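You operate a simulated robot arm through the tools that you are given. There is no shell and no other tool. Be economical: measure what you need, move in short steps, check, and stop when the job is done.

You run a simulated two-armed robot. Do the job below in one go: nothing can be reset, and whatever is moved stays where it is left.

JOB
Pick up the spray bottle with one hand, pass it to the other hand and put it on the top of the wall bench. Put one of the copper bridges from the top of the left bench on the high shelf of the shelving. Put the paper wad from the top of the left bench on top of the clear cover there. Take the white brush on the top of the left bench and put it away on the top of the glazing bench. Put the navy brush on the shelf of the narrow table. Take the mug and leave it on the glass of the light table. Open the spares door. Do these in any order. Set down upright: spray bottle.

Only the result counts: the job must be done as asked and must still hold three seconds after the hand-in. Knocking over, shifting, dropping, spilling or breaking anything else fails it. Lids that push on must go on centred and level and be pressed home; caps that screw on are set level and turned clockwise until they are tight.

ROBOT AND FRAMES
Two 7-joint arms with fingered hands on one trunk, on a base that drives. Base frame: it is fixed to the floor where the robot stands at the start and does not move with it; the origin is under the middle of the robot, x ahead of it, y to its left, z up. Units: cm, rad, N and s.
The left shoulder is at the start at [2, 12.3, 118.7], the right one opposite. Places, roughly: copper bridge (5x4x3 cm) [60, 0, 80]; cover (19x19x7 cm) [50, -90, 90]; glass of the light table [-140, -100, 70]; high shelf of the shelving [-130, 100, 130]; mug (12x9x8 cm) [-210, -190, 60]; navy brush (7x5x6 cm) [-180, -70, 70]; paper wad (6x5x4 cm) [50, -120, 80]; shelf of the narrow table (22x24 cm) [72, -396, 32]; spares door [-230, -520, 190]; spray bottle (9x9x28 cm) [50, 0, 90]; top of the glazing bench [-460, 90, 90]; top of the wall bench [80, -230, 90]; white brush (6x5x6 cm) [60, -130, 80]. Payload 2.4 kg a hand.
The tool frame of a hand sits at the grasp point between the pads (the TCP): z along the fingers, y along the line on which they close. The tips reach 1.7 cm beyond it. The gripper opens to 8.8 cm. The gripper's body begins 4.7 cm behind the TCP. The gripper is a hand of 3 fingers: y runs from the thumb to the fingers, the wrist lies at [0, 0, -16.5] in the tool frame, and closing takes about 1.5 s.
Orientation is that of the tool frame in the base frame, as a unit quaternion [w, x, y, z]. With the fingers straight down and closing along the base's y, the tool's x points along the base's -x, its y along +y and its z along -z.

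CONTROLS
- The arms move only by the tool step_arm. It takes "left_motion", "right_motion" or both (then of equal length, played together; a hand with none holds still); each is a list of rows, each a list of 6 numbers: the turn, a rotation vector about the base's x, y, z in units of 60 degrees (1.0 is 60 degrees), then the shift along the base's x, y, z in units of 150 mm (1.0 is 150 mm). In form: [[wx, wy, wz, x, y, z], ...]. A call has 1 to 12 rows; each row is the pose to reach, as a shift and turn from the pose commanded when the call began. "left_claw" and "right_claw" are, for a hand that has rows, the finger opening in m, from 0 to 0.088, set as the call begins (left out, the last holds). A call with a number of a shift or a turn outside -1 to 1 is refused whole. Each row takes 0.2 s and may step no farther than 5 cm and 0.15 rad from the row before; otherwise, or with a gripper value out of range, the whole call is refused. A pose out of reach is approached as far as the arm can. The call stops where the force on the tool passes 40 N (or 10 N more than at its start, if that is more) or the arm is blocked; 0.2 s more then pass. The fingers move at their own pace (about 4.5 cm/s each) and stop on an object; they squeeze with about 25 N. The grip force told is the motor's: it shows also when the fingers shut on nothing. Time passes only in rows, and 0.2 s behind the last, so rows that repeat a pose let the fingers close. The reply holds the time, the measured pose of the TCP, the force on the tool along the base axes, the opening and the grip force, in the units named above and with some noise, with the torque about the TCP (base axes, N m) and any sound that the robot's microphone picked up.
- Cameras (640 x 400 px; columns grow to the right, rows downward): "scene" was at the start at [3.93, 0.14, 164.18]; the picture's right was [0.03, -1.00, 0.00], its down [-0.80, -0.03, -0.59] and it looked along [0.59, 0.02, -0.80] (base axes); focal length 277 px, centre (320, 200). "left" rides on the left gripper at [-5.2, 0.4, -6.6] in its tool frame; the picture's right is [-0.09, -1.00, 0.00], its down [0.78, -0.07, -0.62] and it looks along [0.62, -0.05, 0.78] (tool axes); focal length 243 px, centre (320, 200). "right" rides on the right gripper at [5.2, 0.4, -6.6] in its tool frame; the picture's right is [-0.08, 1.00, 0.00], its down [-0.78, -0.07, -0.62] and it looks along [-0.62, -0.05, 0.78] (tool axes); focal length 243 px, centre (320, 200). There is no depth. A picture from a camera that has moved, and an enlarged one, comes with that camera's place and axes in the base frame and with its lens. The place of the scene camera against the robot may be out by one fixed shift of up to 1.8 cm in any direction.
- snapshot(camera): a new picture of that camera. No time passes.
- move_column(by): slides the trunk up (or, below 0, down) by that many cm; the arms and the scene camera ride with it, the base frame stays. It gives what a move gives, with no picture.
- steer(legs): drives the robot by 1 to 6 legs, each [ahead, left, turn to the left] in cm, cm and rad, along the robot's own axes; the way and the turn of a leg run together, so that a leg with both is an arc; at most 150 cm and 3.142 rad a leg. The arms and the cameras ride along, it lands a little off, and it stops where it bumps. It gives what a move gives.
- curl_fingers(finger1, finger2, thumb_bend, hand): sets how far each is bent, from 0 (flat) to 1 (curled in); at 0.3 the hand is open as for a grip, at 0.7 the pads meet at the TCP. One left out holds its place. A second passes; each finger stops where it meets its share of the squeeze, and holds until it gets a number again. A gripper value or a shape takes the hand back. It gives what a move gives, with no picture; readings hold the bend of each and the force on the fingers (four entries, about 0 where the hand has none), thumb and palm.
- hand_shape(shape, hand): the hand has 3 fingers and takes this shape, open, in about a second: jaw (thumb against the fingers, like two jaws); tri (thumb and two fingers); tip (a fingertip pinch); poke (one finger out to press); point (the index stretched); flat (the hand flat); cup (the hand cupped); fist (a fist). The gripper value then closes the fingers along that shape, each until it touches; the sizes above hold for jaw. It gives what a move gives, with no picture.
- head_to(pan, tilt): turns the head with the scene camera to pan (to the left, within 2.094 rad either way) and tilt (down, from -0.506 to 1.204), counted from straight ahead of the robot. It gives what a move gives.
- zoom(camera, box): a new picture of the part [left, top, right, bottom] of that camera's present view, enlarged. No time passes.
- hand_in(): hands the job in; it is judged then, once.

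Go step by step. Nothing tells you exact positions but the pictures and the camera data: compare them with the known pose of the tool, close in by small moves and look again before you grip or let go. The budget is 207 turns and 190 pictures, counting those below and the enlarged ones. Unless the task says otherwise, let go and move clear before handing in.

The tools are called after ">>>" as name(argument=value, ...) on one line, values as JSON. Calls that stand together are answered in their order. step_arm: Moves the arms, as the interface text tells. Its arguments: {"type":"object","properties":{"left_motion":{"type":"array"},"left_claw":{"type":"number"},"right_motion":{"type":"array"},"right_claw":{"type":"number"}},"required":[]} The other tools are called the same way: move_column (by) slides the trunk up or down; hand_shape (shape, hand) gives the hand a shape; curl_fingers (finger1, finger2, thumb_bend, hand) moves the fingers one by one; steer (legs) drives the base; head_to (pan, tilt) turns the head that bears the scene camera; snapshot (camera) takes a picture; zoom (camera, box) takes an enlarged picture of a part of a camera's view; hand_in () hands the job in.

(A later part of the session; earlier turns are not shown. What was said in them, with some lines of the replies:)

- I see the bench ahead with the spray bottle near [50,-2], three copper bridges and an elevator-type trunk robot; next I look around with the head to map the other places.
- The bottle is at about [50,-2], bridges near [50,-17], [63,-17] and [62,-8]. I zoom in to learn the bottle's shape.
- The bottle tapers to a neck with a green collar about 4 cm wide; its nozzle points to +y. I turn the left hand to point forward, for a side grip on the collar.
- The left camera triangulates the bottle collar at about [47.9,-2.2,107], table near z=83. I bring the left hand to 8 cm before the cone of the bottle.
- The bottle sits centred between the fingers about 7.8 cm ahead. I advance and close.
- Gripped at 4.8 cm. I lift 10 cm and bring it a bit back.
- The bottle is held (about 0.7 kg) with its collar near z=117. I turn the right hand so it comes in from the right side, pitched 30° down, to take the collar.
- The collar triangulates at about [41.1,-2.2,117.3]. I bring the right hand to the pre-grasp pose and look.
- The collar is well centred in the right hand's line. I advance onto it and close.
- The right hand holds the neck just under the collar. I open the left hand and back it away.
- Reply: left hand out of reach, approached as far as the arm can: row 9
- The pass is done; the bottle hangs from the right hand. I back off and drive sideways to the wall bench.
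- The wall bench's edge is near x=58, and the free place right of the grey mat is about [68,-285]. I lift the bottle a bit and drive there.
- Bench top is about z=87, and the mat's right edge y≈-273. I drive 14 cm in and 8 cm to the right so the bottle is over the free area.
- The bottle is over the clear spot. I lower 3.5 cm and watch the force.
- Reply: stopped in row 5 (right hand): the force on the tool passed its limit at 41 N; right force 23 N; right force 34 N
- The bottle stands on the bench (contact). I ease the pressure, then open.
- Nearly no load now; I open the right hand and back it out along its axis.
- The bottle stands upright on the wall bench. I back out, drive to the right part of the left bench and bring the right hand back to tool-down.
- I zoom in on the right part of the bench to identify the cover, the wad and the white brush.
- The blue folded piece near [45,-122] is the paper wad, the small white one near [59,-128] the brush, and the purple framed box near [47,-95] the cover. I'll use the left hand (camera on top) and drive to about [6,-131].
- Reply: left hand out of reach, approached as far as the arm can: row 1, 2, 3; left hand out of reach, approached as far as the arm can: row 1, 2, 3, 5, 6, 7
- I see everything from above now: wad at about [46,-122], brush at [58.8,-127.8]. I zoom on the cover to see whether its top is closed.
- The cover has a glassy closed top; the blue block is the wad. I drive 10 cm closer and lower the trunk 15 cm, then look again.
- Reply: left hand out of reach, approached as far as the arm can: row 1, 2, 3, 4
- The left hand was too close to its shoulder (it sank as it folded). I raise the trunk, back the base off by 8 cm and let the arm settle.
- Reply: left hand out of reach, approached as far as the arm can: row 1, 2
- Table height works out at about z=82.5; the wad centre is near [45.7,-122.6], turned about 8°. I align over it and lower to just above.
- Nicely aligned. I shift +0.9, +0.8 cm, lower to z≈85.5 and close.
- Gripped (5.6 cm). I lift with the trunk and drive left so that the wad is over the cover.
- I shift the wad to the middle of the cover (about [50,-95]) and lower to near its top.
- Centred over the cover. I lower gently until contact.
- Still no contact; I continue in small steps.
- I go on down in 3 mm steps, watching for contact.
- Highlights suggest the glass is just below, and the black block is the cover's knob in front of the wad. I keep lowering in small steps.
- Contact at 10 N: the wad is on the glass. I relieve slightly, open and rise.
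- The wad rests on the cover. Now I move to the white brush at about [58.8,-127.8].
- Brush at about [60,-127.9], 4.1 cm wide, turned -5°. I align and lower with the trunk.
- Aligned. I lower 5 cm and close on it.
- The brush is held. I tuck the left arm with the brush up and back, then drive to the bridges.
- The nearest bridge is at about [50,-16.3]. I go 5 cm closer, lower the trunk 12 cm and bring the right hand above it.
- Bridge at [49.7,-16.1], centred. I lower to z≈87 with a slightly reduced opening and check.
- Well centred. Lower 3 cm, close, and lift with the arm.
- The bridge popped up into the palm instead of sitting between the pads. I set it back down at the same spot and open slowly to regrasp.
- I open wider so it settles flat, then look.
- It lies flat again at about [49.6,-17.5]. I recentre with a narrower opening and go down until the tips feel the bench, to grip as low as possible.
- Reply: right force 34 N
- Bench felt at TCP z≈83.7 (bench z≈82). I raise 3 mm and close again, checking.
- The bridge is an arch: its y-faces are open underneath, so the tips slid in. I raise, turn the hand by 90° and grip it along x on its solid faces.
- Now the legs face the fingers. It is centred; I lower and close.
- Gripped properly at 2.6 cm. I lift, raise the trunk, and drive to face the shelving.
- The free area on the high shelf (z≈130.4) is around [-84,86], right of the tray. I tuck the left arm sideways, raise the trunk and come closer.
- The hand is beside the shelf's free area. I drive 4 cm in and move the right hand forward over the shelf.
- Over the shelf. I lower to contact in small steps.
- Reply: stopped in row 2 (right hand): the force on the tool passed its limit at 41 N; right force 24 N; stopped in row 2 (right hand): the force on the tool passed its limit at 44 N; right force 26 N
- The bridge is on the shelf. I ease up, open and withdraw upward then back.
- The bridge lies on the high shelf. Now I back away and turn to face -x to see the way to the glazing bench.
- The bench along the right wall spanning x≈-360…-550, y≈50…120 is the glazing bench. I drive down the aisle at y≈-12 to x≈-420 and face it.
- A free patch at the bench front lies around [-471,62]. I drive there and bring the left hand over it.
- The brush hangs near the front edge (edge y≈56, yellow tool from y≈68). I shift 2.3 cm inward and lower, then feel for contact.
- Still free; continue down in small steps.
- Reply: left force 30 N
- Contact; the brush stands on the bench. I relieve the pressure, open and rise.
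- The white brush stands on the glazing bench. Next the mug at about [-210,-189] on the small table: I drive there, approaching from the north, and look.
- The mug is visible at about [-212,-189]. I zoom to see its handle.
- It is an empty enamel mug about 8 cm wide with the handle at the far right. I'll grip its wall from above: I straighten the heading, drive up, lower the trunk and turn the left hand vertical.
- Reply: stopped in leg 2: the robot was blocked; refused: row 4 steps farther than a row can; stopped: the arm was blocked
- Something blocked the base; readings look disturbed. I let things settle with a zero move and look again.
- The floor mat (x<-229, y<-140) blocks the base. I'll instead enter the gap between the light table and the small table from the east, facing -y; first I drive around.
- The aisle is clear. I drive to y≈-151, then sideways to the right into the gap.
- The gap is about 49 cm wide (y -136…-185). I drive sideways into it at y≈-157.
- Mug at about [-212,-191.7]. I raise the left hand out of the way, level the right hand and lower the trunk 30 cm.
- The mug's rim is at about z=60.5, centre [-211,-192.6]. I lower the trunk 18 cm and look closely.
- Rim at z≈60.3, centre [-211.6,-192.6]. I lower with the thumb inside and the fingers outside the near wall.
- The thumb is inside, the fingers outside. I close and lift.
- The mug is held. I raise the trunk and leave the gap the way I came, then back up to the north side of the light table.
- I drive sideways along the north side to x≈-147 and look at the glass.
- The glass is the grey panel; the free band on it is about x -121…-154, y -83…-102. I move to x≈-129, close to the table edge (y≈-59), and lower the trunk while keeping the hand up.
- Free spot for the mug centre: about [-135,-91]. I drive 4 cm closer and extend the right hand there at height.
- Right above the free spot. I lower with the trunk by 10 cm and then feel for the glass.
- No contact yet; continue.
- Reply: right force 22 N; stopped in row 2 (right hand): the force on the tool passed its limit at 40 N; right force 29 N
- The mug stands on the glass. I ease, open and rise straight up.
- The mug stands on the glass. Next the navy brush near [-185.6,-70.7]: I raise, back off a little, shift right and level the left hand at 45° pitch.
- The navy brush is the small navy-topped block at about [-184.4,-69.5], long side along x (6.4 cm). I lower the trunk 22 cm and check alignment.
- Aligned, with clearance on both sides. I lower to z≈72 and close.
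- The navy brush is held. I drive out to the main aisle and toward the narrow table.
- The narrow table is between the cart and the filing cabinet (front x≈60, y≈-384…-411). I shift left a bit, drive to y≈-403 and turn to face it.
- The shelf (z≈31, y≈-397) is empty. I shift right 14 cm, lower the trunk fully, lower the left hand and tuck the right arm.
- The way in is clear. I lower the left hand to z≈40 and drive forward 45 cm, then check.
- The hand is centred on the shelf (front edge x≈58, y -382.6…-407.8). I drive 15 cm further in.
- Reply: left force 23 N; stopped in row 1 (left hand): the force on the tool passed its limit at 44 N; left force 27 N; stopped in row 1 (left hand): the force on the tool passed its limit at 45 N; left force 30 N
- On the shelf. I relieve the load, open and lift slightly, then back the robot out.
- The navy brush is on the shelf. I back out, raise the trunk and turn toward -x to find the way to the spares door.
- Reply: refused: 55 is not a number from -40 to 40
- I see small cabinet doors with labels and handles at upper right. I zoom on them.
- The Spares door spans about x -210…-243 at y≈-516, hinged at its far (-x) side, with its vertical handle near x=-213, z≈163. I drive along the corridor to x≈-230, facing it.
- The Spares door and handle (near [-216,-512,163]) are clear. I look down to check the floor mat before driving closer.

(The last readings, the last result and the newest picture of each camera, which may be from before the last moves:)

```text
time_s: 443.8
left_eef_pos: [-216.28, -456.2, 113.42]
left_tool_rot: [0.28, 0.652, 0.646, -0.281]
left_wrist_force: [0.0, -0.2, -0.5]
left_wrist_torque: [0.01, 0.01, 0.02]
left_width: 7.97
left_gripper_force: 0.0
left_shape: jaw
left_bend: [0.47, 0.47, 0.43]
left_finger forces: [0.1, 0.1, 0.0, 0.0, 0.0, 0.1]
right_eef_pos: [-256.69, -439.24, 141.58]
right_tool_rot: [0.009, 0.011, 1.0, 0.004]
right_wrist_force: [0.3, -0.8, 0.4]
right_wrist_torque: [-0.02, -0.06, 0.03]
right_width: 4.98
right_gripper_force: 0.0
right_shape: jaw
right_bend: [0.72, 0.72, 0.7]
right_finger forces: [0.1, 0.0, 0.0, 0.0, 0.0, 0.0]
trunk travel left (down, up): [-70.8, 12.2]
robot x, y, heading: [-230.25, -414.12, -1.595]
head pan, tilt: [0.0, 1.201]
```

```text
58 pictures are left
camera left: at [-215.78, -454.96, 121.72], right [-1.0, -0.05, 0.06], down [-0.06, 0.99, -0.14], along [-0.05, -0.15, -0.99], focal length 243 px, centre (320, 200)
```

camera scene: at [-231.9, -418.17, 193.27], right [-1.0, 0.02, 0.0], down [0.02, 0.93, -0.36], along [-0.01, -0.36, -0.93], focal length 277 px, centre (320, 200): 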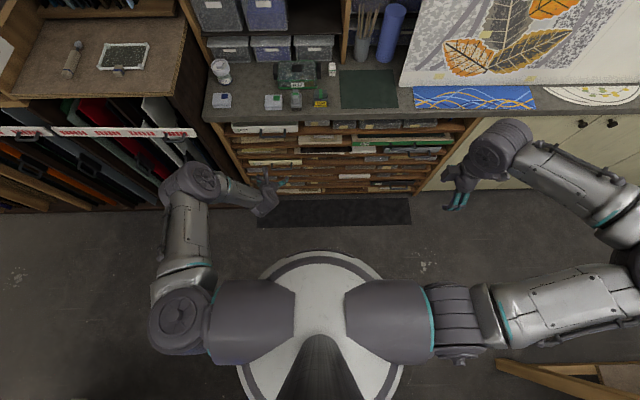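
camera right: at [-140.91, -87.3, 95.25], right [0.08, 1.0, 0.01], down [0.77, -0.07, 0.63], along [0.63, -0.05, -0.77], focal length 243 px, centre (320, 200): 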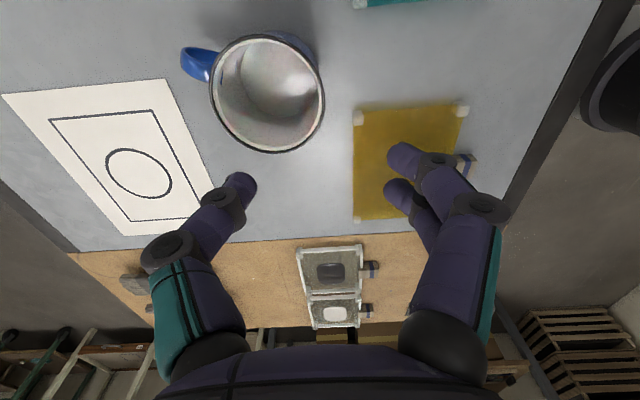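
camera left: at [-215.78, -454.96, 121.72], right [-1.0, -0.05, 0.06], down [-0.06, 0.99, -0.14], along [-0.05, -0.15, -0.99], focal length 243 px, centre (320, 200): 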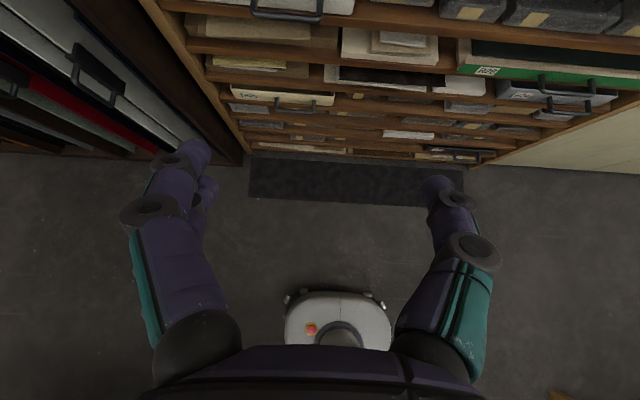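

The mat begins at y≈-472; the base front may go to about -468. I raise the trunk fully, lift the left hand and turn it horizontal.

>>> move_column(by=12)

>>> step_arm(left_motion=[[-0.122, 0, 0, 0, 0, 0.16], [-0.244, 0, 0, 0, 0, 0.33], [-0.366, 0, 0, 0, 0, 0.5], [-0.488, 0, 0, 0, 0, 0.67], [-0.61, 0, 0, 0, 0, 0.84], [-0.74, 0, 0, 0, 0, 1.0]], left_claw=0.07)

>>> step_arm(left_motion=[[0, 0, 0, 0, 0, 0.3], [0, 0, 0, 0, 0, 0.6], [0, 0, 0, 0, 0, 0.9], [0, 0, 0, 0, 0, 1.0]])

>>> steer(legs=[[0, 0, 0.022], [20, 0, 0]])

>>> head_to(pan=0.1, tilt=0.5)

>>> snapshot(camera="left")

>>> snapshot(camera="scene")

```text
time_s: 445.3
left_eef_pos: [-216.23, -456.11, 125.43]
left_tool_rot: [0.28, 0.652, 0.646, -0.281]
left_wrist_force: [0.3, -0.3, -0.1]
left_wrist_torque: [-0.02, -0.01, 0.01]
left_width: 7.99
left_gripper_force: 0.1
left_shape: jaw
left_bend: [0.47, 0.47, 0.43]
left_finger forces: [0.1, 0.0, 0.0, 0.0, 0.0, 0.0]
right_eef_pos: [-256.68, -439.33, 153.52]
right_tool_rot: [0.009, 0.011, 1.0, 0.003]
right_wrist_force: [1.5, 0.2, 0.5]
right_wrist_torque: [0.02, -0.01, -0.01]
right_width: 4.96
right_gripper_force: 0.0
right_shape: jaw
right_bend: [0.72, 0.72, 0.7]
right_finger forces: [0.0, 0.0, 0.1, 0.1, 0.0, 0.0]
trunk travel left (down, up): [-82.8, 0.2]
robot x, y, heading: [-230.54, -414.39, -1.594]
head pan, tilt: [0.0, 1.201]
```

```text
time_s: 446.7
left_eef_pos: [-216.23, -456.06, 140.61]
left_tool_rot: [0.506, 0.497, 0.492, -0.505]
left_wrist_force: [-0.5, -0.3, -0.2]
left_wrist_torque: [-0.02, -0.02, -0.02]
left_width: 7.0
left_gripper_force: 0.1
left_shape: jaw
left_bend: [0.59, 0.59, 0.55]
left_finger forces: [0.1, 0.0, 0.0, 0.0, 0.0, 0.1]
right_eef_pos: [-256.69, -439.25, 153.57]
right_tool_rot: [0.009, 0.01, 1.0, 0.004]
right_wrist_force: [0.3, -0.4, -0.6]
right_wrist_torque: [0.02, 0.01, 0.02]
right_width: 4.97
right_gripper_force: 0.0
right_shape: jaw
right_bend: [0.72, 0.72, 0.7]
right_finger forces: [0.1, 0.0, 0.0, 0.1, 0.0, 0.0]
trunk travel left (down, up): [-82.8, 0.2]
robot x, y, heading: [-230.32, -414.43, -1.588]
head pan, tilt: [0.0, 1.201]
```

```text
time_s: 447.7
left_eef_pos: [-216.26, -456.28, 155.86]
left_tool_rot: [0.506, 0.498, 0.491, -0.505]
left_wrist_force: [0.4, 0.2, 0.5]
left_wrist_torque: [-0.03, -0.04, 0.02]
left_width: 7.04
left_gripper_force: 0.2
left_shape: jaw
left_bend: [0.59, 0.59, 0.55]
left_finger forces: [0.0, 0.0, 0.0, 0.0, 0.1, 0.1]
right_eef_pos: [-256.71, -439.24, 153.58]
right_tool_rot: [0.009, 0.01, 1.0, 0.004]
right_wrist_force: [-0.4, 0.9, -0.1]
right_wrist_torque: [-0.03, 0.0, 0.0]
right_width: 4.98
right_gripper_force: 0.1
right_shape: jaw
right_bend: [0.72, 0.72, 0.7]
right_finger forces: [0.0, 0.1, 0.0, 0.0, 0.0, 0.0]
trunk travel left (down, up): [-82.8, 0.2]
robot x, y, heading: [-230.54, -414.55, -1.594]
head pan, tilt: [0.0, 1.201]
```

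```text
time_s: 449.6
left_eef_pos: [-215.47, -475.73, 155.8]
left_tool_rot: [0.511, 0.493, 0.496, -0.5]
left_wrist_force: [-0.9, -0.6, -0.3]
left_wrist_torque: [-0.01, -0.04, -0.03]
left_width: 6.99
left_gripper_force: 0.1
left_shape: jaw
left_bend: [0.59, 0.59, 0.55]
left_finger forces: [0.0, 0.0, 0.0, 0.1, 0.0, 0.1]
right_eef_pos: [-256.24, -459.5, 153.58]
right_tool_rot: [0.009, -0.001, 1.0, 0.004]
right_wrist_force: [-0.1, 0.2, -0.1]
right_wrist_torque: [-0.01, 0.03, -0.02]
right_width: 4.96
right_gripper_force: 0.1
right_shape: jaw
right_bend: [0.72, 0.72, 0.7]
right_finger forces: [0.1, 0.1, 0.0, 0.1, 0.0, 0.1]
trunk travel left (down, up): [-82.8, 0.2]
robot x, y, heading: [-230.16, -433.89, -1.573]
head pan, tilt: [0.0, 1.201]
```

```text
time_s: 450.7
left_eef_pos: [-215.44, -475.67, 155.93]
left_tool_rot: [0.511, 0.493, 0.496, -0.499]
left_wrist_force: [-0.3, 0.5, -0.6]
left_wrist_torque: [-0.01, -0.02, -0.01]
left_width: 7.01
left_gripper_force: 0.0
left_shape: jaw
left_bend: [0.59, 0.59, 0.55]
left_finger forces: [0.0, 0.1, 0.0, 0.0, 0.0, 0.1]
right_eef_pos: [-256.22, -459.57, 153.64]
right_tool_rot: [0.008, 0.0, 1.0, 0.003]
right_wrist_force: [0.3, 0.0, 0.3]
right_wrist_torque: [0.01, -0.01, -0.03]
right_width: 4.98
right_gripper_force: 0.0
right_shape: jaw
right_bend: [0.72, 0.72, 0.7]
right_finger forces: [0.0, 0.0, 0.0, 0.1, 0.0, 0.1]
trunk travel left (down, up): [-82.8, 0.2]
robot x, y, heading: [-230.34, -434.25, -1.566]
head pan, tilt: [0.099, 0.499]
```

```text
57 pictures are left
camera left: at [-215.16, -468.97, 160.82], right [-1.0, -0.01, 0.08], down [-0.07, 0.6, -0.79], along [-0.04, -0.8, -0.6], focal length 243 px, centre (320, 200)
```

left: 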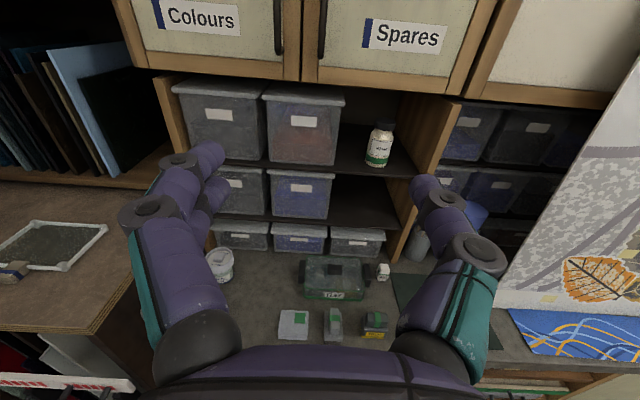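

```text
56 pictures are left
camera scene: at [-230.95, -441.4, 210.63], right [-1.0, -0.1, 0.0], down [-0.05, 0.48, -0.88], along [0.09, -0.87, -0.48], focal length 277 px, centre (320, 200)
```

scene: 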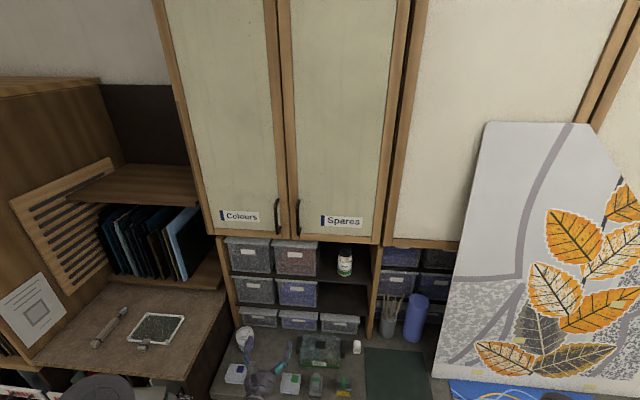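

The handle is at x≈-215.4, y≈-516, z 155…169. I raise the hand to z≈162, narrow the opening and drive forward 16 cm.

>>> step_arm(left_motion=[[0, 0, 0, 0, 0, 0.2], [0, 0, 0, 0, 0, 0.4], [0, 0, 0, 0, 0, 0.4]], left_claw=0.055)

>>> steer(legs=[[16, 0, 0]])

>>> step_arm(left_motion=[[0, 0, 0, 0, -0.25, 0], [0, 0, 0, 0, -0.5, 0], [0, 0, 0, 0, -0.7, 0], [0, 0, 0, 0, -0.7, 0]])

>>> snapshot(camera="left")

>>> snapshot(camera="scene")

```text
time_s: 451.5
left_eef_pos: [-215.63, -475.65, 162.12]
left_tool_rot: [0.511, 0.493, 0.497, -0.499]
left_wrist_force: [0.1, -0.2, 1.1]
left_wrist_torque: [0.0, 0.0, 0.02]
left_width: 5.56
left_gripper_force: 0.0
left_shape: jaw
left_bend: [0.71, 0.71, 0.69]
left_finger forces: [0.0, 0.0, 0.0, 0.1, 0.0, 0.1]
right_eef_pos: [-256.12, -459.68, 153.63]
right_tool_rot: [0.009, 0.0, 1.0, 0.004]
right_wrist_force: [0.2, -0.1, 0.5]
right_wrist_torque: [0.04, -0.03, 0.0]
right_width: 5.0
right_gripper_force: 0.2
right_shape: jaw
right_bend: [0.72, 0.72, 0.7]
right_finger forces: [0.0, 0.0, 0.0, 0.1, 0.1, 0.1]
trunk travel left (down, up): [-82.8, 0.2]
robot x, y, heading: [-230.07, -434.41, -1.569]
head pan, tilt: [0.099, 0.499]
```

```text
time_s: 452.9
left_eef_pos: [-215.71, -491.66, 161.99]
left_tool_rot: [0.511, 0.493, 0.496, -0.5]
left_wrist_force: [0.0, -0.8, 0.4]
left_wrist_torque: [0.01, -0.02, 0.0]
left_width: 5.54
left_gripper_force: 0.1
left_shape: jaw
left_bend: [0.71, 0.71, 0.69]
left_finger forces: [0.1, 0.0, 0.1, 0.0, 0.0, 0.0]
right_eef_pos: [-256.22, -475.64, 153.61]
right_tool_rot: [0.009, -0.001, 1.0, 0.003]
right_wrist_force: [-0.6, -0.4, -0.3]
right_wrist_torque: [-0.04, 0.0, 0.0]
right_width: 4.95
right_gripper_force: 0.1
right_shape: jaw
right_bend: [0.72, 0.72, 0.7]
right_finger forces: [0.0, 0.0, 0.0, 0.1, 0.0, 0.1]
trunk travel left (down, up): [-82.8, 0.2]
robot x, y, heading: [-230.42, -450.53, -1.568]
head pan, tilt: [0.099, 0.499]
```

```text
time_s: 453.9
left_eef_pos: [-215.67, -502.32, 161.81]
left_tool_rot: [0.511, 0.493, 0.497, -0.5]
left_wrist_force: [-0.4, 0.8, -0.5]
left_wrist_torque: [-0.01, 0.03, -0.02]
left_width: 5.52
left_gripper_force: 0.0
left_shape: jaw
left_bend: [0.71, 0.71, 0.69]
left_finger forces: [0.1, 0.0, 0.0, 0.0, 0.0, 0.0]
right_eef_pos: [-256.33, -475.7, 153.52]
right_tool_rot: [0.009, 0.0, 1.0, 0.002]
right_wrist_force: [0.4, -1.0, -0.4]
right_wrist_torque: [0.0, 0.0, 0.01]
right_width: 4.96
right_gripper_force: 0.0
right_shape: jaw
right_bend: [0.72, 0.72, 0.7]
right_finger forces: [0.1, 0.1, 0.1, 0.1, 0.1, 0.1]
trunk travel left (down, up): [-82.8, 0.2]
robot x, y, heading: [-230.06, -450.26, -1.572]
head pan, tilt: [0.099, 0.499]
```

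```text
55 pictures are left
camera left: at [-215.37, -495.74, 166.83], right [-1.0, -0.01, 0.08], down [-0.07, 0.6, -0.79], along [-0.04, -0.8, -0.6], focal length 243 px, centre (320, 200)
```

left: 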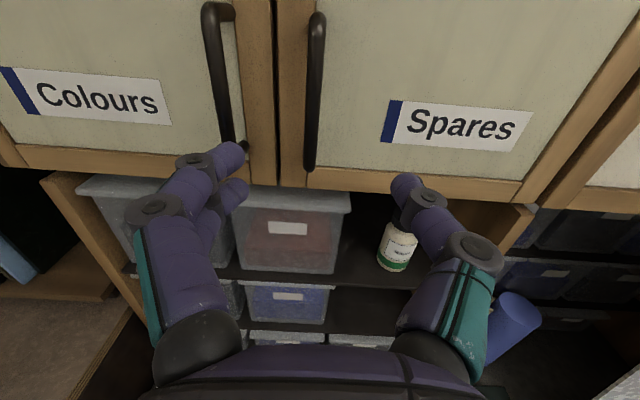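

```text
54 pictures are left
camera scene: at [-230.99, -457.52, 210.64], right [-1.0, -0.1, 0.0], down [-0.05, 0.48, -0.88], along [0.08, -0.87, -0.48], focal length 277 px, centre (320, 200)
```

scene: 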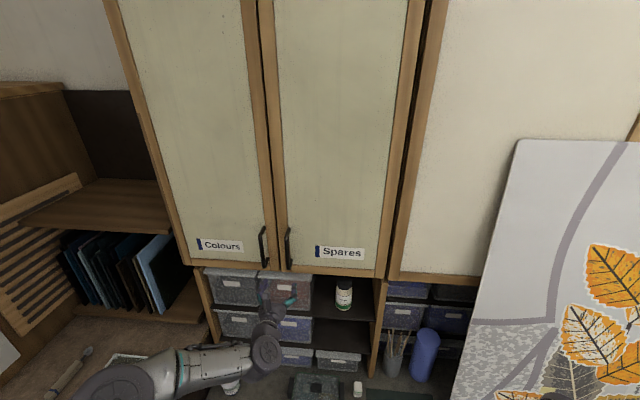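

The handle is at x≈-215, about 12 cm ahead. I advance to it.

>>> step_arm(left_motion=[[0, 0, 0, 0.04, -0.2, 0], [0, 0, 0, 0.04, -0.4, 0], [0, 0, 0, 0.04, -0.6, 0], [0, 0, 0, 0.04, -0.78, 0], [0, 0, 0, 0.04, -0.78, 0]])

>>> snapshot(camera="left")

```text
time_s: 455.1
left_eef_pos: [-215.11, -514.1, 162.02]
left_tool_rot: [0.51, 0.494, 0.497, -0.5]
left_wrist_force: [0.2, -0.3, 0.5]
left_wrist_torque: [0.01, -0.01, -0.04]
left_width: 5.51
left_gripper_force: 0.1
left_shape: jaw
left_bend: [0.71, 0.71, 0.69]
left_finger forces: [0.1, 0.0, 0.0, 0.1, 0.0, 0.0]
right_eef_pos: [-256.33, -475.81, 153.58]
right_tool_rot: [0.008, -0.001, 1.0, 0.004]
right_wrist_force: [0.4, 0.3, 1.3]
right_wrist_torque: [-0.05, 0.0, 0.01]
right_width: 4.97
right_gripper_force: 0.1
right_shape: jaw
right_bend: [0.72, 0.72, 0.7]
right_finger forces: [0.0, 0.0, 0.1, 0.0, 0.0, 0.0]
trunk travel left (down, up): [-82.8, 0.2]
robot x, y, heading: [-230.31, -450.73, -1.573]
head pan, tilt: [0.099, 0.499]
```

```text
53 pictures are left
camera left: at [-214.8, -507.38, 166.97], right [-1.0, -0.01, 0.08], down [-0.07, 0.61, -0.79], along [-0.04, -0.8, -0.6], focal length 243 px, centre (320, 200)
```

left: 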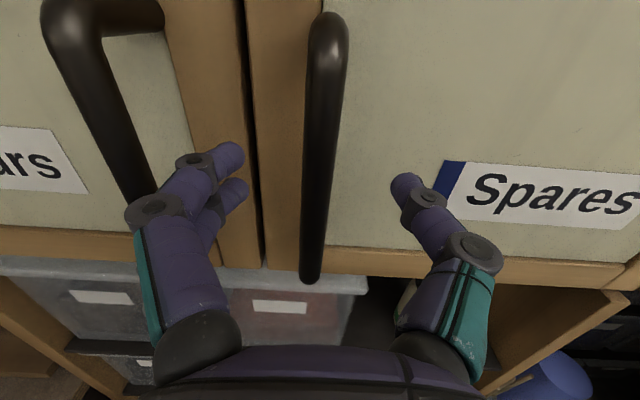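

The bar is between the fingers. I advance 5 mm more and close on it.

>>> step_arm(left_motion=[[0, 0, 0, 0, -0.035, 0], [0, 0, 0, 0, -0.035, 0]])

>>> step_arm(left_motion=[[0, 0, 0, 0, 0, 0], [0, 0, 0, 0, 0, 0], [0, 0, 0, 0, 0, 0], [0, 0, 0, 0, 0, 0], [0, 0, 0, 0, 0, 0], [0, 0, 0, 0, 0, 0]], left_claw=0.0)

>>> snapshot(camera="left")

```text
time_s: 455.7
left_eef_pos: [-215.11, -514.54, 162.03]
left_tool_rot: [0.51, 0.493, 0.497, -0.5]
left_wrist_force: [0.5, -0.5, 1.0]
left_wrist_torque: [-0.03, -0.01, 0.0]
left_width: 5.53
left_gripper_force: 0.0
left_shape: jaw
left_bend: [0.71, 0.71, 0.69]
left_finger forces: [0.1, 0.0, 0.0, 0.0, 0.0, 0.0]
right_eef_pos: [-256.29, -475.68, 153.65]
right_tool_rot: [0.008, -0.001, 1.0, 0.004]
right_wrist_force: [0.2, 0.4, -0.2]
right_wrist_torque: [-0.04, 0.04, 0.01]
right_width: 4.96
right_gripper_force: 0.1
right_shape: jaw
right_bend: [0.72, 0.72, 0.7]
right_finger forces: [0.0, 0.0, 0.1, 0.1, 0.1, 0.1]
trunk travel left (down, up): [-82.8, 0.2]
robot x, y, heading: [-230.11, -450.28, -1.571]
head pan, tilt: [0.099, 0.499]
```

```text
time_s: 457.1
left_eef_pos: [-215.34, -514.63, 162.04]
left_tool_rot: [0.51, 0.494, 0.497, -0.499]
left_wrist_force: [-1.5, -1.1, 0.1]
left_wrist_torque: [0.03, 0.0, 0.08]
left_width: 0.0
left_gripper_force: 25.3
left_shape: jaw
left_bend: [0.68, 0.68, 0.8]
left_finger forces: [0.0, 0.0, 0.0, 0.0, 2.5, 0.0]
right_eef_pos: [-256.43, -475.84, 153.47]
right_tool_rot: [0.009, 0.001, 1.0, 0.003]
right_wrist_force: [-0.6, 0.0, 0.1]
right_wrist_torque: [-0.03, 0.02, 0.01]
right_width: 4.95
right_gripper_force: 0.0
right_shape: jaw
right_bend: [0.72, 0.72, 0.7]
right_finger forces: [0.0, 0.0, 0.0, 0.0, 0.1, 0.1]
trunk travel left (down, up): [-82.8, 0.2]
robot x, y, heading: [-230.3, -450.49, -1.572]
head pan, tilt: [0.099, 0.499]
```

```text
52 pictures are left
camera left: at [-214.94, -508.0, 166.92], right [-1.0, -0.01, 0.08], down [-0.07, 0.6, -0.79], along [-0.04, -0.8, -0.6], focal length 243 px, centre (320, 200)
```

left: 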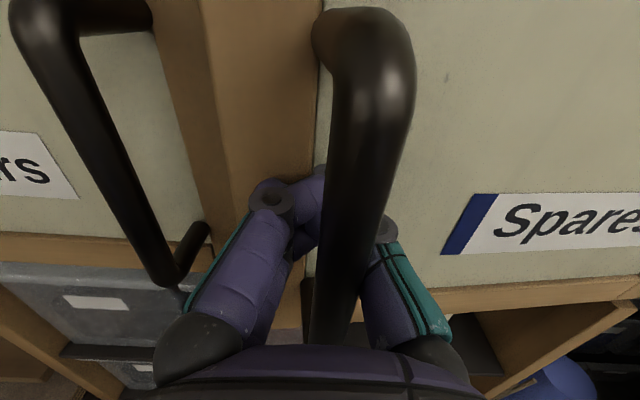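

The fingers hooked behind the bar and the bar sits inside the hand; the door looks slightly ajar. I pull along the arc.

>>> step_arm(left_motion=[[0, 0, 0, -0.005, 0.12, 0], [0, 0, 0, -0.02, 0.24, 0], [0, 0, 0, -0.03, 0.36, 0], [0, 0, 0, -0.06, 0.48, 0], [0, 0, 0, -0.09, 0.6, 0], [0, 0, 0, -0.125, 0.71, 0], [0, 0, 0, -0.16, 0.8, 0], [0, 0, 0, -0.2, 0.88, 0], [0, 0, 0, -0.24, 0.97, 0]])

>>> snapshot(camera="left")

>>> snapshot(camera="scene")

```text
time_s: 458.2
left_eef_pos: [-217.61, -507.63, 161.89]
left_tool_rot: [0.506, 0.502, 0.489, -0.502]
left_wrist_force: [-31.4, -18.6, -1.7]
left_wrist_torque: [-0.05, 0.0, 0.95]
left_width: 0.01
left_gripper_force: 24.9
left_shape: jaw
left_bend: [0.67, 0.67, 0.8]
left_finger forces: [0.1, 0.0, 0.0, 0.0, 31.9, 0.0]
right_eef_pos: [-257.26, -476.06, 153.33]
right_tool_rot: [0.011, 0.003, 1.0, 0.005]
right_wrist_force: [0.5, 1.0, -0.3]
right_wrist_torque: [0.01, 0.03, 0.03]
right_width: 5.0
right_gripper_force: 0.0
right_shape: jaw
right_bend: [0.72, 0.72, 0.7]
right_finger forces: [0.1, 0.0, 0.0, 0.0, 0.1, 0.0]
trunk travel left (down, up): [-82.8, 0.2]
robot x, y, heading: [-230.19, -450.23, -1.573]
head pan, tilt: [0.099, 0.499]
stopped in row 5 (left hand): the force on the tool passed its limit at 42 N (the readings are from after the stop); the commanded pose is now the measured one
```

```text
51 pictures are left
camera left: at [-217.32, -500.86, 166.94], right [-1.0, 0.01, 0.07], down [-0.05, 0.61, -0.79], along [-0.05, -0.79, -0.61], focal length 243 px, centre (320, 200)
```

left: 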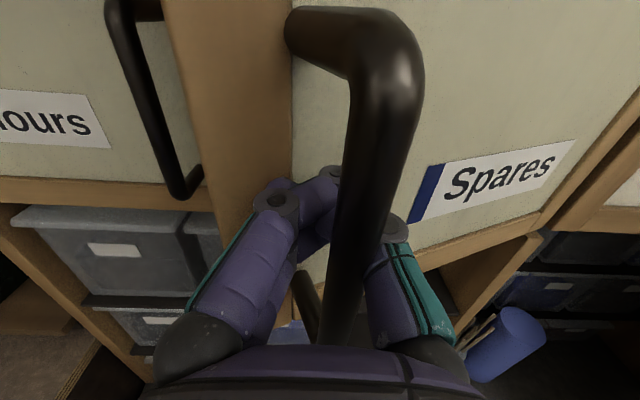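

```text
50 pictures are left
camera scene: at [-232.01, -458.24, 210.62], right [-1.0, -0.09, 0.0], down [-0.04, 0.48, -0.88], along [0.08, -0.87, -0.48], focal length 277 px, centre (320, 200)
```

scene: 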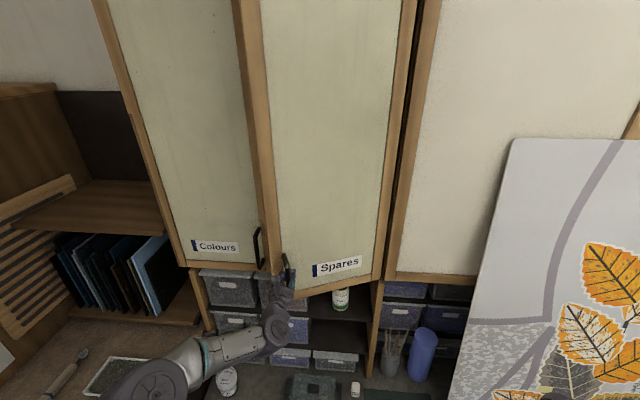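

The door moved with about 14° and the hand jammed because its yaw didn't follow. I turn the hand with the door and continue along the arc.

>>> step_arm(left_motion=[[0, 0, 0.117, 0, 0, 0], [0, 0, 0.233, 0, 0, 0], [0, 0, 0.3, -0.03, 0.1, 0], [0, 0, 0.35, -0.067, 0.207, 0], [0, 0, 0.433, -0.18, 0.387, 0], [0, 0, 0.533, -0.307, 0.553, 0], [0, 0, 0.633, -0.453, 0.713, 0], [0, 0, 0.733, -0.613, 0.847, 0]])

>>> snapshot(camera="left")

>>> snapshot(camera="scene")

```text
time_s: 459.8
left_eef_pos: [-223.97, -498.22, 161.87]
left_tool_rot: [0.636, 0.325, 0.619, -0.326]
left_wrist_force: [-30.5, -38.8, 3.1]
left_wrist_torque: [0.01, 0.11, 1.24]
left_width: 0.0
left_gripper_force: 25.0
left_shape: jaw
left_bend: [0.66, 0.66, 0.8]
left_finger forces: [0.0, 0.1, 0.0, 0.0, 70.0, 0.0]
right_eef_pos: [-257.15, -476.37, 153.25]
right_tool_rot: [0.012, 0.008, 1.0, 0.006]
right_wrist_force: [-0.1, -0.2, -1.1]
right_wrist_torque: [0.0, 0.01, 0.0]
right_width: 4.97
right_gripper_force: 0.1
right_shape: jaw
right_bend: [0.72, 0.72, 0.7]
right_finger forces: [0.1, 0.2, 0.0, 0.0, 0.0, 0.1]
trunk travel left (down, up): [-82.8, 0.2]
robot x, y, heading: [-230.31, -450.28, -1.585]
head pan, tilt: [0.099, 0.499]
stopped in row 7 (left hand): the force on the tool passed its limit at 49 N (the readings are from after the stop); the commanded pose is now the measured one
```

```text
49 pictures are left
camera left: at [-227.41, -492.46, 166.76], right [-0.82, -0.57, 0.07], down [-0.4, 0.46, -0.79], along [0.42, -0.68, -0.6], focal length 243 px, centre (320, 200)
```

left: 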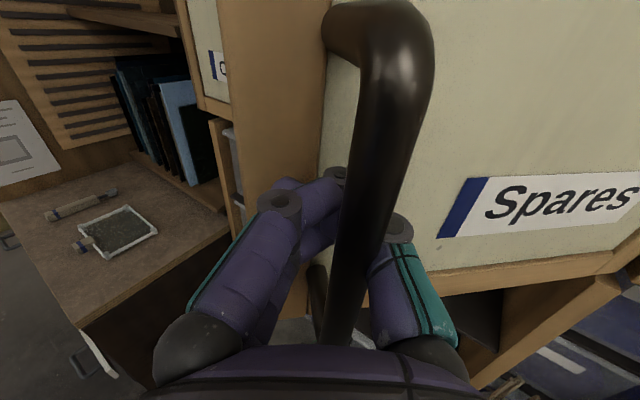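

```text
48 pictures are left
camera scene: at [-231.92, -459.13, 210.58], right [-1.0, -0.08, -0.01], down [-0.03, 0.48, -0.87], along [0.07, -0.87, -0.48], focal length 277 px, centre (320, 200)
```

scene: 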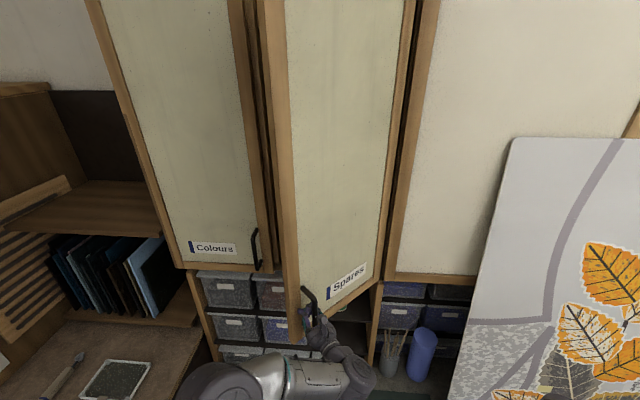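

The door is open about 36°. I let go of the handle, back the hand off along its axis, and also pull the right hand clear.

>>> step_arm(left_motion=[[0, 0, 0, 0, 0, 0], [0, 0, 0, 0, 0, 0], [0, 0, 0, 0, 0, 0], [0, 0, 0, 0, 0, 0], [0, 0, 0, 0, 0, 0], [0, 0, 0, -0.1, 0.14, 0], [0, 0, 0, -0.2, 0.28, 0], [0, 0, 0, -0.3, 0.43, 0], [0, 0, 0, -0.4, 0.58, 0]], left_claw=0.06, right_motion=[[0, 0, 0, -0.1, 0.05, 0], [0, 0, 0, -0.2, 0.1, 0], [0, 0, 0, -0.3, 0.15, 0], [0, 0, 0, -0.4, 0.2, 0], [0, 0, 0, -0.4, 0.25, 0], [0, 0, 0, -0.4, 0.25, 0], [0, 0, 0, -0.4, 0.25, 0], [0, 0, 0, -0.4, 0.25, 0], [0, 0, 0, -0.4, 0.25, 0]])

>>> snapshot(camera="left")

>>> snapshot(camera="scene")

```text
time_s: 461.8
left_eef_pos: [-228.63, -488.3, 162.28]
left_tool_rot: [0.639, 0.317, 0.622, -0.322]
left_wrist_force: [0.4, -0.4, -0.7]
left_wrist_torque: [0.01, -0.02, -0.03]
left_width: 5.98
left_gripper_force: 0.1
left_shape: jaw
left_bend: [0.68, 0.68, 0.65]
left_finger forces: [0.0, 0.0, 0.1, 0.1, 0.0, 0.0]
right_eef_pos: [-262.37, -471.65, 153.47]
right_tool_rot: [0.009, 0.002, 1.0, 0.003]
right_wrist_force: [-0.1, -0.6, 0.9]
right_wrist_torque: [-0.02, 0.0, -0.02]
right_width: 4.95
right_gripper_force: 0.1
right_shape: jaw
right_bend: [0.72, 0.72, 0.7]
right_finger forces: [0.1, 0.1, 0.0, 0.1, 0.1, 0.0]
trunk travel left (down, up): [-82.8, 0.2]
robot x, y, heading: [-230.3, -450.91, -1.579]
head pan, tilt: [0.099, 0.499]
```

```text
47 pictures are left
camera left: at [-232.28, -482.54, 167.16], right [-0.8, -0.59, 0.08], down [-0.41, 0.45, -0.8], along [0.43, -0.67, -0.6], focal length 243 px, centre (320, 200)
```

left: 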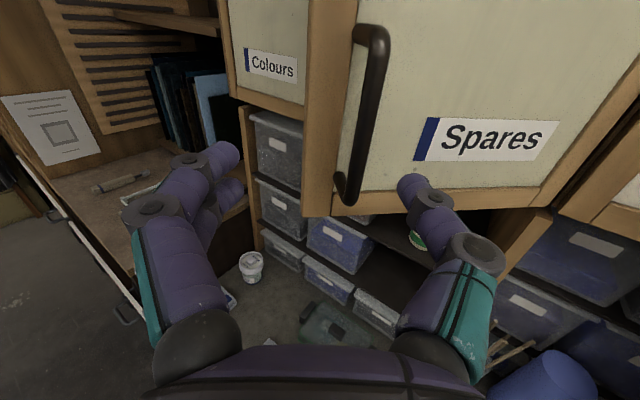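

```text
46 pictures are left
camera scene: at [-231.07, -457.6, 210.64], right [-1.0, -0.09, 0.0], down [-0.04, 0.48, -0.88], along [0.08, -0.87, -0.48], focal length 277 px, centre (320, 200)
```

scene: 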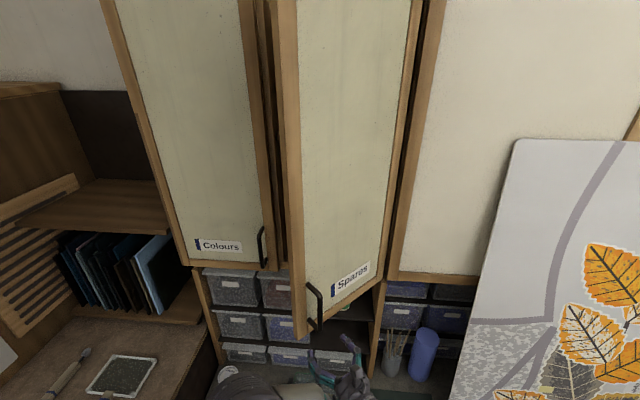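

The door stays ajar. I swing the left hand around to the left of the door's free edge, closed and pointing at the cabinet.

>>> step_arm(left_motion=[[0, 0, -0.12, 0.1, 0.2, 0], [0, 0, -0.24, 0.3, 0.3, 0], [0, 0, -0.36, 0.5, 0.3, 0], [0, 0, -0.48, 0.75, 0.3, 0], [0, 0, -0.58, 1.0, 0.3, 0]], left_claw=0.0)

>>> step_arm(left_motion=[[0, 0, 0, 0.25, 0, 0], [0, 0, 0, 0.35, 0, 0], [0, 0, 0, 0.35, -0.2, 0], [0, 0, 0, 0.35, -0.4, 0], [0, 0, 0, 0.35, -0.4, 0]])

>>> snapshot(camera="left")

>>> snapshot(camera="scene")

```text
time_s: 463.0
left_eef_pos: [-214.1, -488.25, 161.91]
left_tool_rot: [0.512, 0.49, 0.5, -0.499]
left_wrist_force: [0.5, 0.7, 0.0]
left_wrist_torque: [-0.03, -0.01, 0.01]
left_width: 0.02
left_gripper_force: 25.0
left_shape: jaw
left_bend: [0.67, 0.67, 0.8]
left_finger forces: [0.1, 0.0, 0.0, 0.1, 0.1, 0.0]
left hand out of reach, approached as far as the arm can: row 4, 5
right_eef_pos: [-262.15, -471.83, 153.68]
right_tool_rot: [0.007, 0.003, 1.0, 0.002]
right_wrist_force: [-0.6, -1.1, 0.2]
right_wrist_torque: [0.0, -0.01, 0.01]
right_width: 4.95
right_gripper_force: 0.1
right_shape: jaw
right_bend: [0.72, 0.72, 0.7]
right_finger forces: [0.0, 0.0, 0.0, 0.1, 0.0, 0.0]
trunk travel left (down, up): [-82.8, 0.2]
robot x, y, heading: [-230.4, -450.7, -1.579]
head pan, tilt: [0.099, 0.499]
```

```text
time_s: 464.2
left_eef_pos: [-208.89, -493.82, 162.23]
left_tool_rot: [0.513, 0.489, 0.499, -0.499]
left_wrist_force: [-0.5, -0.7, 0.4]
left_wrist_torque: [-0.02, 0.04, 0.01]
left_width: 0.02
left_gripper_force: 25.3
left_shape: jaw
left_bend: [0.67, 0.67, 0.8]
left_finger forces: [0.0, 0.1, 0.0, 0.0, 0.1, 0.0]
left hand out of reach, approached as far as the arm can: row 1
right_eef_pos: [-262.4, -471.7, 153.51]
right_tool_rot: [0.008, 0.003, 1.0, 0.003]
right_wrist_force: [0.6, -0.4, 0.1]
right_wrist_torque: [0.01, 0.02, -0.01]
right_width: 4.98
right_gripper_force: 0.1
right_shape: jaw
right_bend: [0.72, 0.72, 0.7]
right_finger forces: [0.1, 0.0, 0.0, 0.1, 0.0, 0.1]
trunk travel left (down, up): [-82.8, 0.2]
robot x, y, heading: [-230.59, -450.4, -1.577]
head pan, tilt: [0.099, 0.499]
```

```text
45 pictures are left
camera left: at [-208.66, -487.06, 167.18], right [-1.0, -0.02, 0.08], down [-0.08, 0.6, -0.8], along [-0.03, -0.8, -0.6], focal length 243 px, centre (320, 200)
```

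left: 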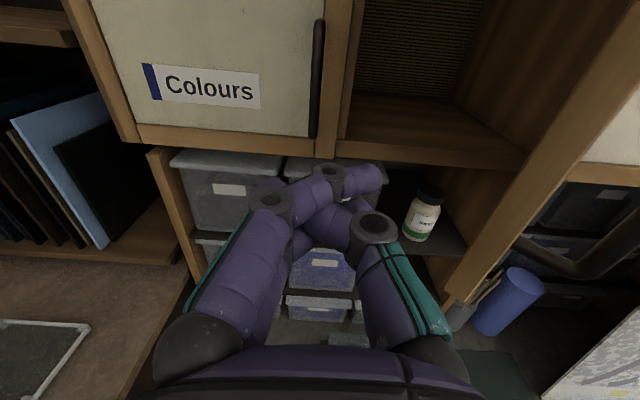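

```text
44 pictures are left
camera scene: at [-230.98, -457.59, 210.64], right [-1.0, -0.09, 0.0], down [-0.04, 0.48, -0.88], along [0.08, -0.87, -0.48], focal length 277 px, centre (320, 200)
```

scene: 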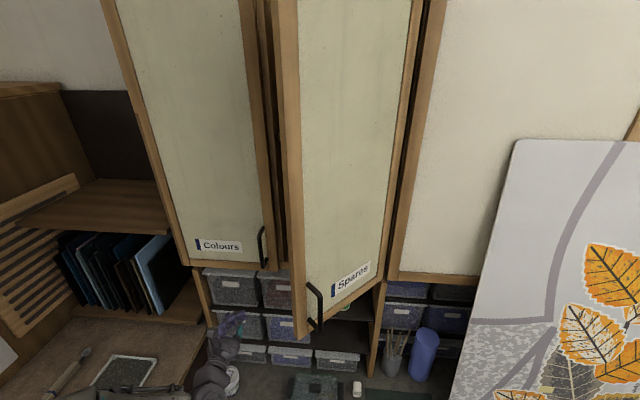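

I see the open cabinet; the door's free edge is to the right of the hand. I move forward to y≈-506 and push sideways (-x) against the door's inside.

>>> step_arm(left_motion=[[0, 0, 0, 0, -0.25, 0], [0, 0, 0, 0, -0.5, 0], [0, 0, 0, 0, -0.8, 0], [0, 0, 0, -0.15, -0.8, 0], [0, 0, 0, -0.3, -0.8, 0], [0, 0, 0, -0.45, -0.8, 0], [0, 0, 0, -0.6, -0.8, 0], [0, 0, 0, -0.75, -0.8, 0], [0, 0, 0, -0.9, -0.8, 0], [0, 0, 0, -1.0, -0.8, 0]])

>>> snapshot(camera="scene")

>>> snapshot(camera="left")

```text
time_s: 466.2
left_eef_pos: [-221.02, -505.89, 161.77]
left_tool_rot: [0.516, 0.488, 0.502, -0.493]
left_wrist_force: [-0.3, -0.6, 0.9]
left_wrist_torque: [0.0, -0.02, 0.0]
left_width: 0.01
left_gripper_force: 25.2
left_shape: jaw
left_bend: [0.67, 0.67, 0.8]
left_finger forces: [0.0, 0.1, 0.1, 0.0, 0.1, 0.0]
right_eef_pos: [-262.22, -471.91, 153.53]
right_tool_rot: [0.009, 0.001, 1.0, 0.004]
right_wrist_force: [-1.6, -1.6, -0.8]
right_wrist_torque: [0.06, -0.04, -0.02]
right_width: 4.99
right_gripper_force: 0.0
right_shape: jaw
right_bend: [0.72, 0.72, 0.7]
right_finger forces: [0.0, 0.0, 0.0, 0.0, 0.1, 0.0]
trunk travel left (down, up): [-82.8, 0.2]
robot x, y, heading: [-230.01, -450.29, -1.575]
head pan, tilt: [0.099, 0.499]
stopped in row 9 (left hand): the force on the tool passed its limit at 45 N (the readings are from after the stop); the commanded pose is now the measured one
```

```text
43 pictures are left
camera scene: at [-231.0, -457.7, 210.64], right [-1.0, -0.1, 0.0], down [-0.05, 0.48, -0.88], along [0.08, -0.87, -0.48], focal length 277 px, centre (320, 200)
```

scene: 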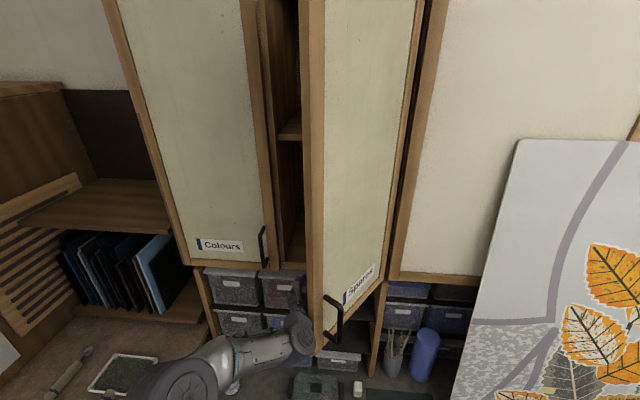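

```text
42 pictures are left
camera left: at [-220.82, -499.15, 166.76], right [-1.0, -0.04, 0.08], down [-0.08, 0.6, -0.79], along [-0.02, -0.8, -0.61], focal length 243 px, centre (320, 200)
```

left: 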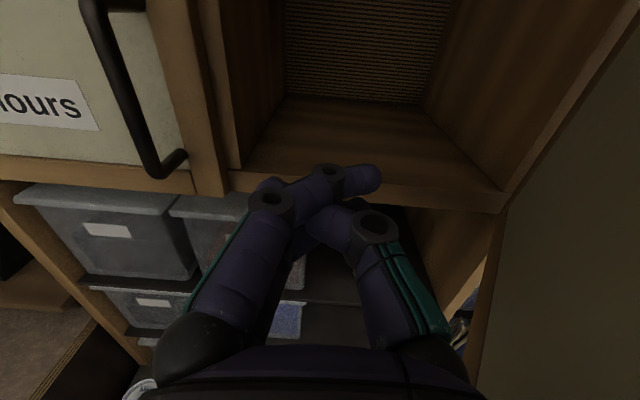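

The door swings further (about 50°). I keep pushing, slightly diagonally.

>>> step_arm(left_motion=[[0, 0, 0, -0.1, 0.06, 0], [0, 0, 0, -0.2, 0.12, 0], [0, 0, 0, -0.3, 0.17, 0], [0, 0, 0, -0.4, 0.22, 0], [0, 0, 0, -0.5, 0.26, 0], [0, 0, 0, -0.6, 0.3, 0], [0, 0, 0, -0.7, 0.33, 0], [0, 0, 0, -0.8, 0.36, 0], [0, 0, 0, -0.9, 0.38, 0], [0, 0, 0, -1.0, 0.4, 0]])

>>> snapshot(camera="scene")

```text
time_s: 468.4
left_eef_pos: [-236.35, -499.8, 161.69]
left_tool_rot: [0.514, 0.489, 0.503, -0.494]
left_wrist_force: [-0.3, 0.0, -0.6]
left_wrist_torque: [0.0, 0.01, 0.04]
left_width: 0.0
left_gripper_force: 24.7
left_shape: jaw
left_bend: [0.67, 0.67, 0.8]
left_finger forces: [0.0, 0.0, 0.0, 0.0, 0.1, 0.0]
right_eef_pos: [-262.42, -471.84, 153.52]
right_tool_rot: [0.009, 0.001, 1.0, 0.004]
right_wrist_force: [-0.1, 0.8, 0.7]
right_wrist_torque: [0.0, -0.04, -0.01]
right_width: 4.96
right_gripper_force: 0.1
right_shape: jaw
right_bend: [0.72, 0.72, 0.7]
right_finger forces: [0.0, 0.1, 0.1, 0.1, 0.0, 0.0]
trunk travel left (down, up): [-82.8, 0.2]
robot x, y, heading: [-230.47, -450.64, -1.577]
head pan, tilt: [0.099, 0.499]
```

```text
41 pictures are left
camera scene: at [-231.03, -457.67, 210.64], right [-1.0, -0.09, 0.0], down [-0.04, 0.48, -0.88], along [0.08, -0.87, -0.48], focal length 277 px, centre (320, 200)
```

scene: 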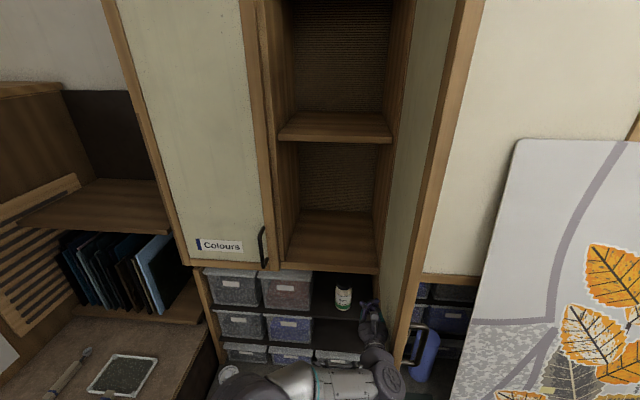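

The Spares door now stands about 85–90° open. I withdraw the hand and back the robot away.

>>> step_arm(left_motion=[[0, 0, 0, 0.2, 0.1, 0], [0, 0, 0, 0.4, 0.3, 0], [0, 0, 0, 0.6, 0.5, 0], [0, 0, 0, 0.6, 0.5, 0]])

>>> steer(legs=[[-25, 0, 0]])

>>> snapshot(camera="scene")

```text
time_s: 469.4
left_eef_pos: [-227.18, -492.3, 161.57]
left_tool_rot: [0.515, 0.488, 0.503, -0.494]
left_wrist_force: [-0.5, 0.0, -0.1]
left_wrist_torque: [0.0, 0.02, -0.03]
left_width: 0.03
left_gripper_force: 25.5
left_shape: jaw
left_bend: [0.67, 0.67, 0.8]
left_finger forces: [0.1, 0.0, 0.0, 0.0, 0.1, 0.2]
right_eef_pos: [-262.35, -472.0, 153.48]
right_tool_rot: [0.008, 0.0, 1.0, 0.004]
right_wrist_force: [-0.6, 0.9, -0.4]
right_wrist_torque: [-0.03, 0.0, 0.02]
right_width: 4.98
right_gripper_force: 0.2
right_shape: jaw
right_bend: [0.72, 0.72, 0.7]
right_finger forces: [0.0, 0.0, 0.0, 0.0, 0.0, 0.1]
trunk travel left (down, up): [-82.8, 0.2]
robot x, y, heading: [-230.24, -450.75, -1.579]
head pan, tilt: [0.099, 0.499]
```

```text
time_s: 471.2
left_eef_pos: [-227.14, -467.81, 161.67]
left_tool_rot: [0.514, 0.489, 0.502, -0.494]
left_wrist_force: [-1.1, -0.8, -0.1]
left_wrist_torque: [0.03, 0.0, 0.0]
left_width: 0.0
left_gripper_force: 24.6
left_shape: jaw
left_bend: [0.67, 0.67, 0.8]
left_finger forces: [0.1, 0.0, 0.0, 0.0, 0.0, 0.0]
right_eef_pos: [-262.24, -447.35, 153.65]
right_tool_rot: [0.009, 0.002, 1.0, 0.003]
right_wrist_force: [-1.0, -0.3, 0.0]
right_wrist_torque: [0.04, -0.02, 0.03]
right_width: 4.97
right_gripper_force: 0.1
right_shape: jaw
right_bend: [0.72, 0.72, 0.7]
right_finger forces: [0.0, 0.0, 0.1, 0.0, 0.0, 0.1]
trunk travel left (down, up): [-82.8, 0.2]
robot x, y, heading: [-230.03, -425.75, -1.58]
head pan, tilt: [0.099, 0.499]
```

```text
40 pictures are left
camera scene: at [-230.86, -433.12, 210.63], right [-1.0, -0.09, 0.0], down [-0.04, 0.48, -0.88], along [0.08, -0.87, -0.48], focal length 277 px, centre (320, 200)
```

scene: 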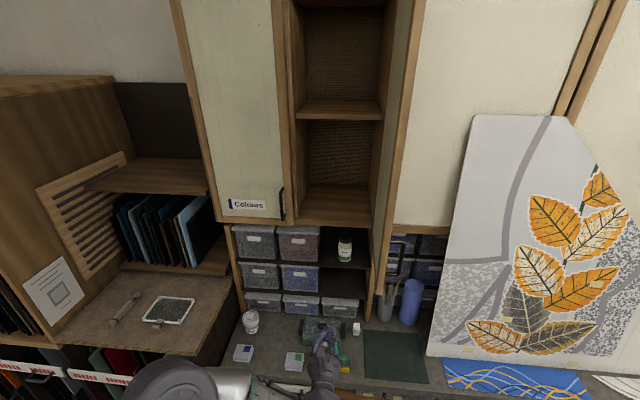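

The spares door stands open, nothing else was touched there, and all the other items were placed and checked; both hands are clear, so I hand in.

>>> hand_in()

```text
The job is handed in.
```

All seven parts of the job are done and handed in:

- **Spray bottle:** passed from the left hand to the right, and set upright on the wall bench.
- **Copper bridge:** on the high shelf of the shelving. It slipped into the palm on the first grip, so I set it down and picked it up again.
- **Paper wad:** on top of the clear cover.
- **White brush:** on the glazing bench.
- **Navy brush:** on the shelf of the narrow table.
- **Mug:** standing on the glass of the light table.
- **Spares door:** open about 85–90°.

On the way to the mug, the base was blocked near the floor mat and the end of the light table. I saw no sign afterwards that either had moved, but I did not check them closely.
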